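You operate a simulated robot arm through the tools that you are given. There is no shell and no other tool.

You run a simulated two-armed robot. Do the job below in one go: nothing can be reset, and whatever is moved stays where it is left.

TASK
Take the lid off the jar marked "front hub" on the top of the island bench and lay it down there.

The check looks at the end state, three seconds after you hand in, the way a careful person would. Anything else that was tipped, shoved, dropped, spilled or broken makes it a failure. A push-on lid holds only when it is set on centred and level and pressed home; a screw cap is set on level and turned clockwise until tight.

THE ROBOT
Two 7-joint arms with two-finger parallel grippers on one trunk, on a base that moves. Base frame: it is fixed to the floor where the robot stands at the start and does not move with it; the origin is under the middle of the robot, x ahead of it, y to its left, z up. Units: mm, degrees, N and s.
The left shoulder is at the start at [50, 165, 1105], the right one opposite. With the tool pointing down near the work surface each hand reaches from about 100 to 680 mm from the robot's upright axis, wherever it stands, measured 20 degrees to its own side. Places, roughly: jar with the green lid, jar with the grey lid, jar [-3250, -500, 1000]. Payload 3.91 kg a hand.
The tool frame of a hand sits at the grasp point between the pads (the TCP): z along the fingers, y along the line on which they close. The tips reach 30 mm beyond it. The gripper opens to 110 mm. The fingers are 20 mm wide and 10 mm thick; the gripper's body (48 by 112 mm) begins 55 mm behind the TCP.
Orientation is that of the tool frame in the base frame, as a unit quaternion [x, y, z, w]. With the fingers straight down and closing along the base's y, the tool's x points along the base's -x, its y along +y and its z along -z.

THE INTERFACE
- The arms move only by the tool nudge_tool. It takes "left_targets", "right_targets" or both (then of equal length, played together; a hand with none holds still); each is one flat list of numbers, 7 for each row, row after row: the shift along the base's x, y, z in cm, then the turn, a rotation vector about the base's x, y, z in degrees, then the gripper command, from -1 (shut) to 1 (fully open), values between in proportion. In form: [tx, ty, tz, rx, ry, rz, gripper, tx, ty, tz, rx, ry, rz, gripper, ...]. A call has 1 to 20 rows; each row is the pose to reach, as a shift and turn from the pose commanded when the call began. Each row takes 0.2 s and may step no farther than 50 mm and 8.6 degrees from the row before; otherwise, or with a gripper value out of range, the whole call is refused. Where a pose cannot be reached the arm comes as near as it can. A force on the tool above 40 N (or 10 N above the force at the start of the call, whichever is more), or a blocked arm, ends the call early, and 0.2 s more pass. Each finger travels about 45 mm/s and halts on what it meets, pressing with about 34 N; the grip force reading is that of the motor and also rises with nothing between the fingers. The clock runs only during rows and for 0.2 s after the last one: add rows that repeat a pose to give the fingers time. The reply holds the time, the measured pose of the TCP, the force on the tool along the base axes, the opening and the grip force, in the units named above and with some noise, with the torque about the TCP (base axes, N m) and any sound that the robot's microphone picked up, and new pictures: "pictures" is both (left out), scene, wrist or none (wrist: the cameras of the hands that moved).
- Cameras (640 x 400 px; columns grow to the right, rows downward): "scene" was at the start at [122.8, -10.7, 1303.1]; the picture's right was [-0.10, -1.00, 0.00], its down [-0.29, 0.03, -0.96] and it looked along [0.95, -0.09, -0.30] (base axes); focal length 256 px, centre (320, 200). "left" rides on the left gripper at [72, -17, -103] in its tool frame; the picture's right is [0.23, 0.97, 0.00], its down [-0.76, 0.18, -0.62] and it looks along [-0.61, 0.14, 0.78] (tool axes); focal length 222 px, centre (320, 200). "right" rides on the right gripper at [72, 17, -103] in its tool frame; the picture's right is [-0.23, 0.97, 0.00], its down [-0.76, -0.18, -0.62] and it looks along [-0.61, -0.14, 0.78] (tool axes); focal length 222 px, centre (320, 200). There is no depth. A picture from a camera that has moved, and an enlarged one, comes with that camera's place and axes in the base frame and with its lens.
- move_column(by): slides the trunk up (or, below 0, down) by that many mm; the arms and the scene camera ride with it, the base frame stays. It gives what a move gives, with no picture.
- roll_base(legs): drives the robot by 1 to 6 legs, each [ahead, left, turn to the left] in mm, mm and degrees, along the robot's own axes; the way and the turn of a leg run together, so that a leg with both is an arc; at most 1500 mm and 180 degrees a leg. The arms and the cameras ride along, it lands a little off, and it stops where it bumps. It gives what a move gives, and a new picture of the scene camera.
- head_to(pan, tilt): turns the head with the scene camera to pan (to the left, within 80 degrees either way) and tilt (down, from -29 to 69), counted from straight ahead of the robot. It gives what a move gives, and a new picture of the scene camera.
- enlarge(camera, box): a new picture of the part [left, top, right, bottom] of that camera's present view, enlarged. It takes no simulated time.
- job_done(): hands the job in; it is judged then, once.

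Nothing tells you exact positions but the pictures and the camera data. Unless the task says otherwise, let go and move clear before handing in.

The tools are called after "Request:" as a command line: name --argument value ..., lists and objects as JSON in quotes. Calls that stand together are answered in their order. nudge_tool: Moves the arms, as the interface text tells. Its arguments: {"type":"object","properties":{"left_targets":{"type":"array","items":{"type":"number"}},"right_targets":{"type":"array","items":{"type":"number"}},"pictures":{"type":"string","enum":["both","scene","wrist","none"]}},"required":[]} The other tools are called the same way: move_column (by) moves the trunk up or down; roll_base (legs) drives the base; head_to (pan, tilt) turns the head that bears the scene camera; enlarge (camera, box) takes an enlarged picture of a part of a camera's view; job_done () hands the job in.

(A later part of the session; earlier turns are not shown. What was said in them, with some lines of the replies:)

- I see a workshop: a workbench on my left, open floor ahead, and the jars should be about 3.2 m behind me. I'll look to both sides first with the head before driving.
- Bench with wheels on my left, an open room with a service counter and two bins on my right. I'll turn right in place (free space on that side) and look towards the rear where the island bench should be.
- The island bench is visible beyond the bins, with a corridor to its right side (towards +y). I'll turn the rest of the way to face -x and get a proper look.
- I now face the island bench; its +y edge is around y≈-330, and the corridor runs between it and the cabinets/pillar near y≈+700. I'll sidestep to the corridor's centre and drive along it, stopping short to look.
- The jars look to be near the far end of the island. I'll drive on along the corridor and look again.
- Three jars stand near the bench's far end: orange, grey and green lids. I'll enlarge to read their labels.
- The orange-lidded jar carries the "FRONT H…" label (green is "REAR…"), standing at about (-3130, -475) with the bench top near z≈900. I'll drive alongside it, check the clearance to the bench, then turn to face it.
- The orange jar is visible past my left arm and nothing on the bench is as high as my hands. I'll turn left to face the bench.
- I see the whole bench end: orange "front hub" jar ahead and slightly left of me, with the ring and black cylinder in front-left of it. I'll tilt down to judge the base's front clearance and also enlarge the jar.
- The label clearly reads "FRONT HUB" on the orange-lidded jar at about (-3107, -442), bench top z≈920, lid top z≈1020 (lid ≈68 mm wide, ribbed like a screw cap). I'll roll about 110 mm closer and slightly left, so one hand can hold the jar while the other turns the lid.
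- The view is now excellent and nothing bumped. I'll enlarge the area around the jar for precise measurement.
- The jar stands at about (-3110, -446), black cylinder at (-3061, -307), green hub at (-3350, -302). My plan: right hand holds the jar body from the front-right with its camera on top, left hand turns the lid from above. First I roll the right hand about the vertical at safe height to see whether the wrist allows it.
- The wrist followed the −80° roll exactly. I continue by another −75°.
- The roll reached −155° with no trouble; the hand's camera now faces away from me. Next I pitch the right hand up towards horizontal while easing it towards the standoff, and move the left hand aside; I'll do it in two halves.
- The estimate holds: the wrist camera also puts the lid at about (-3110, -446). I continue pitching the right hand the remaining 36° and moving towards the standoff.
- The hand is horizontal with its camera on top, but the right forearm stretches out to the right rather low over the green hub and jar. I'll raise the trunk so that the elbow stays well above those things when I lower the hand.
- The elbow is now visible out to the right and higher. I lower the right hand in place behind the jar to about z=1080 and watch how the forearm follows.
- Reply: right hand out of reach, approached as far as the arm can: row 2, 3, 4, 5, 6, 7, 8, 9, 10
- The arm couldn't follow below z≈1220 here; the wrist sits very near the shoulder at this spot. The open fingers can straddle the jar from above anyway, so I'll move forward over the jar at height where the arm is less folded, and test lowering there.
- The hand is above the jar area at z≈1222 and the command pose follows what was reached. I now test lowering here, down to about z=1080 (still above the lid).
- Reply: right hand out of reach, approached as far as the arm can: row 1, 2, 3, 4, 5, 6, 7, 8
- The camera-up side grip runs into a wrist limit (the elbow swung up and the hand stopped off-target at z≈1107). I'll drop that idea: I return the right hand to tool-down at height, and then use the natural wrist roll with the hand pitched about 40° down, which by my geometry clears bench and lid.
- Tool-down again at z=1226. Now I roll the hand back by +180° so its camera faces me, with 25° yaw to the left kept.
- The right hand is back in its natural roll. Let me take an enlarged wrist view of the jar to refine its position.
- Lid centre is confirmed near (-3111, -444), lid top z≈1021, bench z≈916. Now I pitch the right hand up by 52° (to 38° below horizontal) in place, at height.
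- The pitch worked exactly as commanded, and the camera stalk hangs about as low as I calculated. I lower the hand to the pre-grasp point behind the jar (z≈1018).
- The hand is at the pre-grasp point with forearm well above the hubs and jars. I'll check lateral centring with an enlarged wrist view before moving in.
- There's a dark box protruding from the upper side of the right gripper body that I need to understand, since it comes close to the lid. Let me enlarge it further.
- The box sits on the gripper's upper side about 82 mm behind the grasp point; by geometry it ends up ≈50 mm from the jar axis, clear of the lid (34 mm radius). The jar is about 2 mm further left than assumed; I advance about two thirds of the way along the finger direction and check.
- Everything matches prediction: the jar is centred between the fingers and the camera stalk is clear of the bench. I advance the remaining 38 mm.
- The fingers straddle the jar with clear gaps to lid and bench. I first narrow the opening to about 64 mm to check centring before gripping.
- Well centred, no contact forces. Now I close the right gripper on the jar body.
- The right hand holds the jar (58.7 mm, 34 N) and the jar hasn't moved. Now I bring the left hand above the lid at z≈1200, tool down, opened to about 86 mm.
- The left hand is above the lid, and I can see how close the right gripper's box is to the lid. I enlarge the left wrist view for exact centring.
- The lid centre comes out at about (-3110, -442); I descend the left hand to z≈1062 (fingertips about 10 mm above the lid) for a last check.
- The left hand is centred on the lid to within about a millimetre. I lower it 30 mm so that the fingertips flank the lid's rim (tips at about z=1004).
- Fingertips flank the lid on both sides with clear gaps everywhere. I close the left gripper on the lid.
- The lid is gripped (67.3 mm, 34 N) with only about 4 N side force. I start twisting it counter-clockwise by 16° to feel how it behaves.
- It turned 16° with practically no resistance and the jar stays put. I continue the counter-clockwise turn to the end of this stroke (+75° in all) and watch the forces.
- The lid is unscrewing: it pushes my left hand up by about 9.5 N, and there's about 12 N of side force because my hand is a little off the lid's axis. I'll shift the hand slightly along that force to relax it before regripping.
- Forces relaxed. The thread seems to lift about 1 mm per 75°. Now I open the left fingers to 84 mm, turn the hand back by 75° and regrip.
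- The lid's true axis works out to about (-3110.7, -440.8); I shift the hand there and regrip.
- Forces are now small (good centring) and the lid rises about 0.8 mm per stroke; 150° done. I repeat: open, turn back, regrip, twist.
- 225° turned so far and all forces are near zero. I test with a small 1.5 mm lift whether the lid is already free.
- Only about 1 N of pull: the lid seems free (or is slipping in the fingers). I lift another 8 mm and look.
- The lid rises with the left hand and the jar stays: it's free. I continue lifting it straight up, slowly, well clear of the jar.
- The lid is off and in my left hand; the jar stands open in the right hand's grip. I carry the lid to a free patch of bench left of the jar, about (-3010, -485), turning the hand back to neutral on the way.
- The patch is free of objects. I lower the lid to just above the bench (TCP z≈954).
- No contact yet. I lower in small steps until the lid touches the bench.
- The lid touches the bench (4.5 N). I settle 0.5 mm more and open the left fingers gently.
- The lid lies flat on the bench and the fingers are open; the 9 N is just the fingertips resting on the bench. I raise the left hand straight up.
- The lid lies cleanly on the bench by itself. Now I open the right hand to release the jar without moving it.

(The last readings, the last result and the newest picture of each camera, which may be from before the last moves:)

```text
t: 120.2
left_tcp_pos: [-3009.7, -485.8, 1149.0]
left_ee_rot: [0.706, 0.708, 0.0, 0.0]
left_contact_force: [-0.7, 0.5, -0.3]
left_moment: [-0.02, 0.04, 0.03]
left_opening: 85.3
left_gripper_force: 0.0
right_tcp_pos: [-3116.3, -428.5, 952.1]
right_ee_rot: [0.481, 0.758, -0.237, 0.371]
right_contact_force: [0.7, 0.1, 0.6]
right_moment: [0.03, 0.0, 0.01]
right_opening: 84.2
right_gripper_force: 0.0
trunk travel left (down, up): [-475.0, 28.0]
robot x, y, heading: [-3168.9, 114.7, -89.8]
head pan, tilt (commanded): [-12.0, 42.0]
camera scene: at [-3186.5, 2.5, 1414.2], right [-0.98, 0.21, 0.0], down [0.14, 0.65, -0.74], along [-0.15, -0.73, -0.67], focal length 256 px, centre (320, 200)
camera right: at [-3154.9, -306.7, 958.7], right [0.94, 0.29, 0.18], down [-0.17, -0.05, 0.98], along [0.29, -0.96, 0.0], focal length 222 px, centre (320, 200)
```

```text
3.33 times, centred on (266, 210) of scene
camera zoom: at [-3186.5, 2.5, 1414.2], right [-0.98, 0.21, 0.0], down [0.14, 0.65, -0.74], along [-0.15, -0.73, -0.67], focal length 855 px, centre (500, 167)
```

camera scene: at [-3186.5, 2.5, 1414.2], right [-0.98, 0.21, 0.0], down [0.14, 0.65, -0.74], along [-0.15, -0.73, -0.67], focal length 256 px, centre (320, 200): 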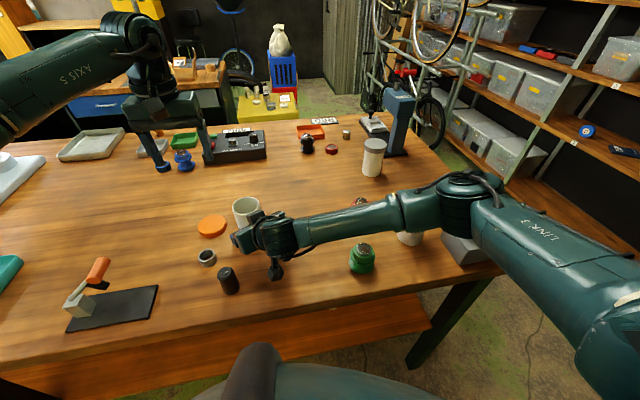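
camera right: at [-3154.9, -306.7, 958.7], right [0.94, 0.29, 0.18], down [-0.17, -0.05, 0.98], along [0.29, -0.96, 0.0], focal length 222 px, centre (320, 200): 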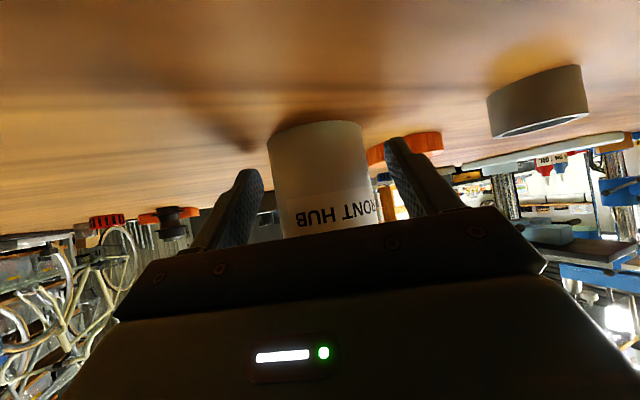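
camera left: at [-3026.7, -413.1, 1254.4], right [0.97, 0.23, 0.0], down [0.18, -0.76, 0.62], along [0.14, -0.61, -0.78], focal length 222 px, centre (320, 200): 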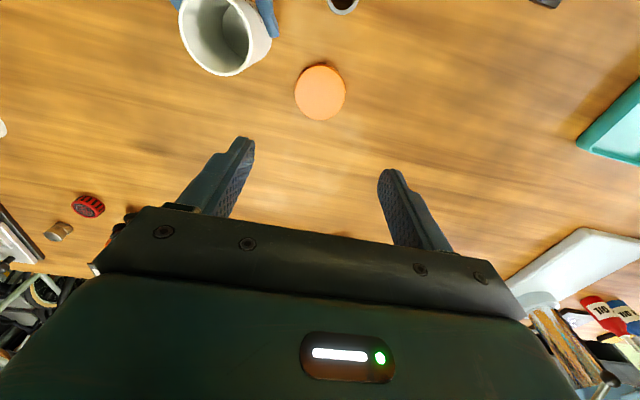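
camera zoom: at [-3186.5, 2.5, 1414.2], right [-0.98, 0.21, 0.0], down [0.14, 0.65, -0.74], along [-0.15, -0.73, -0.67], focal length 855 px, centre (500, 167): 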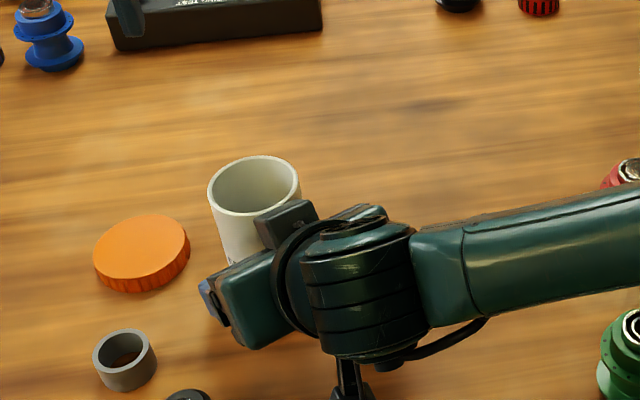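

The jar is released and standing upright. I withdraw the right hand backwards along the same line it came in on.

Request:
nudge_tool --right_targets '[-0.17, 0.36, 0.31, 0, 0, 0, 0.53, -0.5, 1.07, 0.92, 0, 0, 0, 0.53, -0.85, 1.78, 1.53, 0, 0, 0, 0.53, -1.2, 2.49, 2.14, 0, 0, 0, 0.53, -1.55, 3.2, 2.75, 0, 0, 0, 0.53, -1.9, 3.91, 3.36, 0, 0, 0, 0.53, -2.25, 4.62, 3.97, 0, 0, 0, 0.53, -2.6, 5.33, 4.58, 0, 0, 0, 0.53, -2.95, 6.04, 5.19, 0, 0, 0, 0.53, -3.3, 6.75, 5.8, 0, 0, 0, 0.53, -3.77, 7.66, 6.58, 0, 0, 0, 0.53, -3.77, 7.66, 6.58, 0, 0, 0, 0.53]' --pictures "both"

```text
t: 122.8
left_tcp_pos: [-3009.3, -484.0, 1149.4]
left_ee_rot: [0.706, 0.708, 0.0, 0.0]
left_contact_force: [0.0, -0.1, -0.2]
left_moment: [-0.01, 0.02, 0.01]
left_opening: 85.2
left_gripper_force: 0.0
right_tcp_pos: [-3154.3, -351.6, 1018.4]
right_ee_rot: [0.483, 0.758, -0.237, 0.37]
right_contact_force: [0.3, 0.5, 0.2]
right_moment: [0.02, -0.03, 0.02]
right_opening: 84.2
right_gripper_force: 0.1
trunk travel left (down, up): [-475.0, 28.0]
robot x, y, heading: [-3171.5, 114.5, -89.7]
head pan, tilt (commanded): [-12.0, 42.0]
camera scene: at [-3186.4, 2.4, 1414.1], right [-0.98, 0.21, 0.0], down [0.14, 0.65, -0.74], along [-0.15, -0.73, -0.67], focal length 256 px, centre (320, 200)
camera right: at [-3192.9, -230.4, 1024.4], right [0.94, 0.29, 0.18], down [-0.17, -0.05, 0.98], along [0.29, -0.96, 0.0], focal length 222 px, centre (320, 200)
```

scene: 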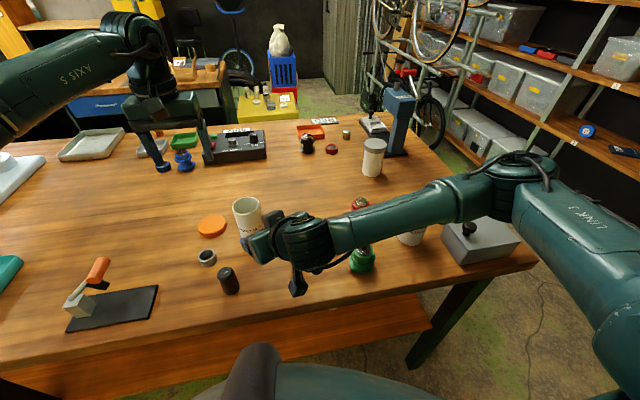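
right: 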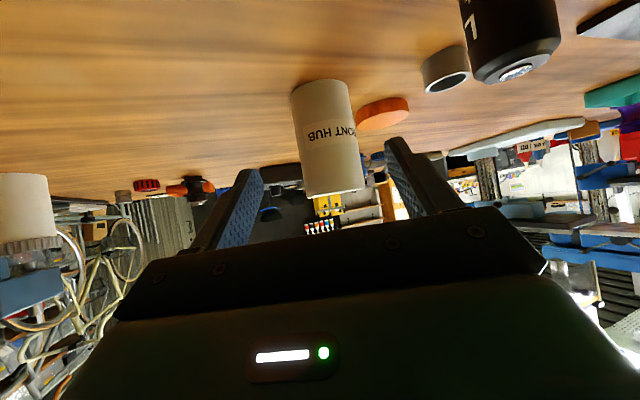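

Clear of the jar. I raise the right hand straight up, the way it came down, and then check the whole bench.

Request:
nudge_tool --right_targets '[0, 0, 2, 0, 0, 0, 0.53, 0, 0, 4, 0, 0, 0, 0.53, 0, 0, 6, 0, 0, 0, 0.53, 0, 0, 8, 0, 0, 0, 0.53, 0, 0, 10, 0, 0, 0, 0.53, 0, 0, 12, 0, 0, 0, 0.53, 0, 0, 14, 0, 0, 0, 0.53, 0, 0, 16, 0, 0, 0, 0.53, 0, 0, 18, 0, 0, 0, 0.53, 0, 0, 18, 0, 0, 0, 0.53]' --pictures "scene"

Request:
enlarge --camera "scene" --box '[140, 130, 460, 330]'

```text
t: 125.0
left_tcp_pos: [-3010.7, -485.0, 1149.3]
left_ee_rot: [0.707, 0.707, 0.0, 0.0]
left_contact_force: [0.4, 0.7, 0.1]
left_moment: [0.0, -0.05, 0.0]
left_opening: 85.4
left_gripper_force: 0.0
right_tcp_pos: [-3154.2, -350.0, 1198.9]
right_ee_rot: [0.481, 0.759, -0.236, 0.37]
right_contact_force: [0.5, -0.2, 0.2]
right_moment: [-0.03, 0.01, 0.0]
right_opening: 84.2
right_gripper_force: 0.1
trunk travel left (down, up): [-475.0, 28.0]
robot x, y, heading: [-3165.6, 114.1, -90.1]
head pan, tilt (commanded): [-12.0, 42.0]
camera scene: at [-3186.6, 2.4, 1414.1], right [-0.98, 0.21, 0.0], down [0.14, 0.65, -0.74], along [-0.15, -0.73, -0.67], focal length 256 px, centre (320, 200)
```

scene: 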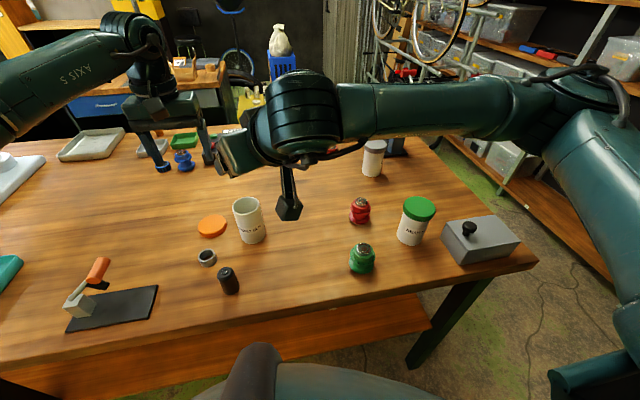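

```text
2.00 times, centred on (300, 230) of scene
camera zoom: at [-3186.6, 2.4, 1414.1], right [-0.98, 0.21, 0.0], down [0.14, 0.65, -0.74], along [-0.15, -0.73, -0.67], focal length 513 px, centre (360, 140)
```

zoom: 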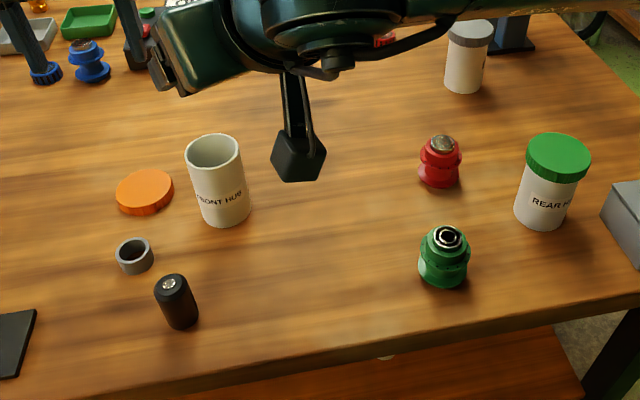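

Everything stands where it was: jar upright and open, lid flat on the bench, neighbours unmoved. I take one glance to the left side to be sure my left elbow disturbed nothing there.

Request:
head_to --pan 35 --tilt 40

```text
t: 126.2
left_tcp_pos: [-3009.7, -484.1, 1148.5]
left_ee_rot: [0.706, 0.708, -0.001, 0.0]
left_contact_force: [-1.9, 1.0, -0.2]
left_moment: [-0.01, -0.02, -0.01]
left_opening: 85.6
left_gripper_force: 0.0
right_tcp_pos: [-3155.1, -352.4, 1198.1]
right_ee_rot: [0.482, 0.758, -0.236, 0.37]
right_contact_force: [0.2, 0.4, 0.1]
right_moment: [0.03, -0.02, 0.02]
right_opening: 84.3
right_gripper_force: 0.1
trunk travel left (down, up): [-475.0, 28.0]
robot x, y, heading: [-3167.6, 116.6, -90.1]
head pan, tilt (commanded): [35.0, 40.0]
camera scene: at [-3120.5, 14.7, 1417.1], right [-0.82, -0.57, 0.0], down [-0.37, 0.53, -0.77], along [0.44, -0.63, -0.64], focal length 256 px, centre (320, 200)
```

scene: 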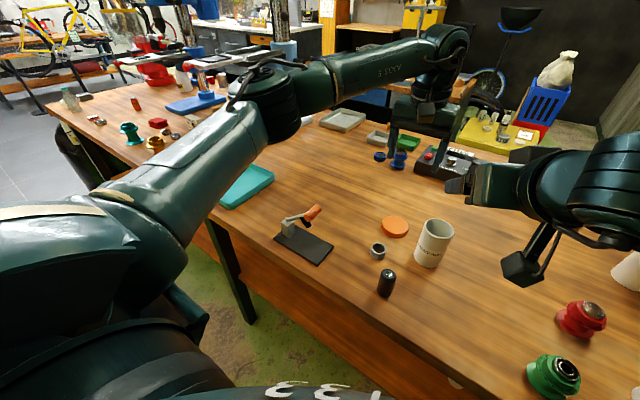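

The left side of the bench is undisturbed as well. The orange lid lies flat on the island bench next to the open, upright "FRONT HUB" jar, and both hands are empty and clear, so I hand in the job.

Request:
job_done

```text
The job is handed in.
```

The orange lid is off the "FRONT HUB" jar and lies flat on the island bench, about 11 cm to the left of the jar. The job is handed in; I haven't seen the result of the check.

- **How it came off:** it was a screw cap. My right hand held the jar body while my left turned the lid counter-clockwise about 225°, until it lifted free.
- **The jar:** it stands open and upright in its original spot.
- **Everything else:** a last look along the bench showed nothing around the jar or on its left side tipped or shifted.
- **The hands:** both are empty and raised clear of the bench.
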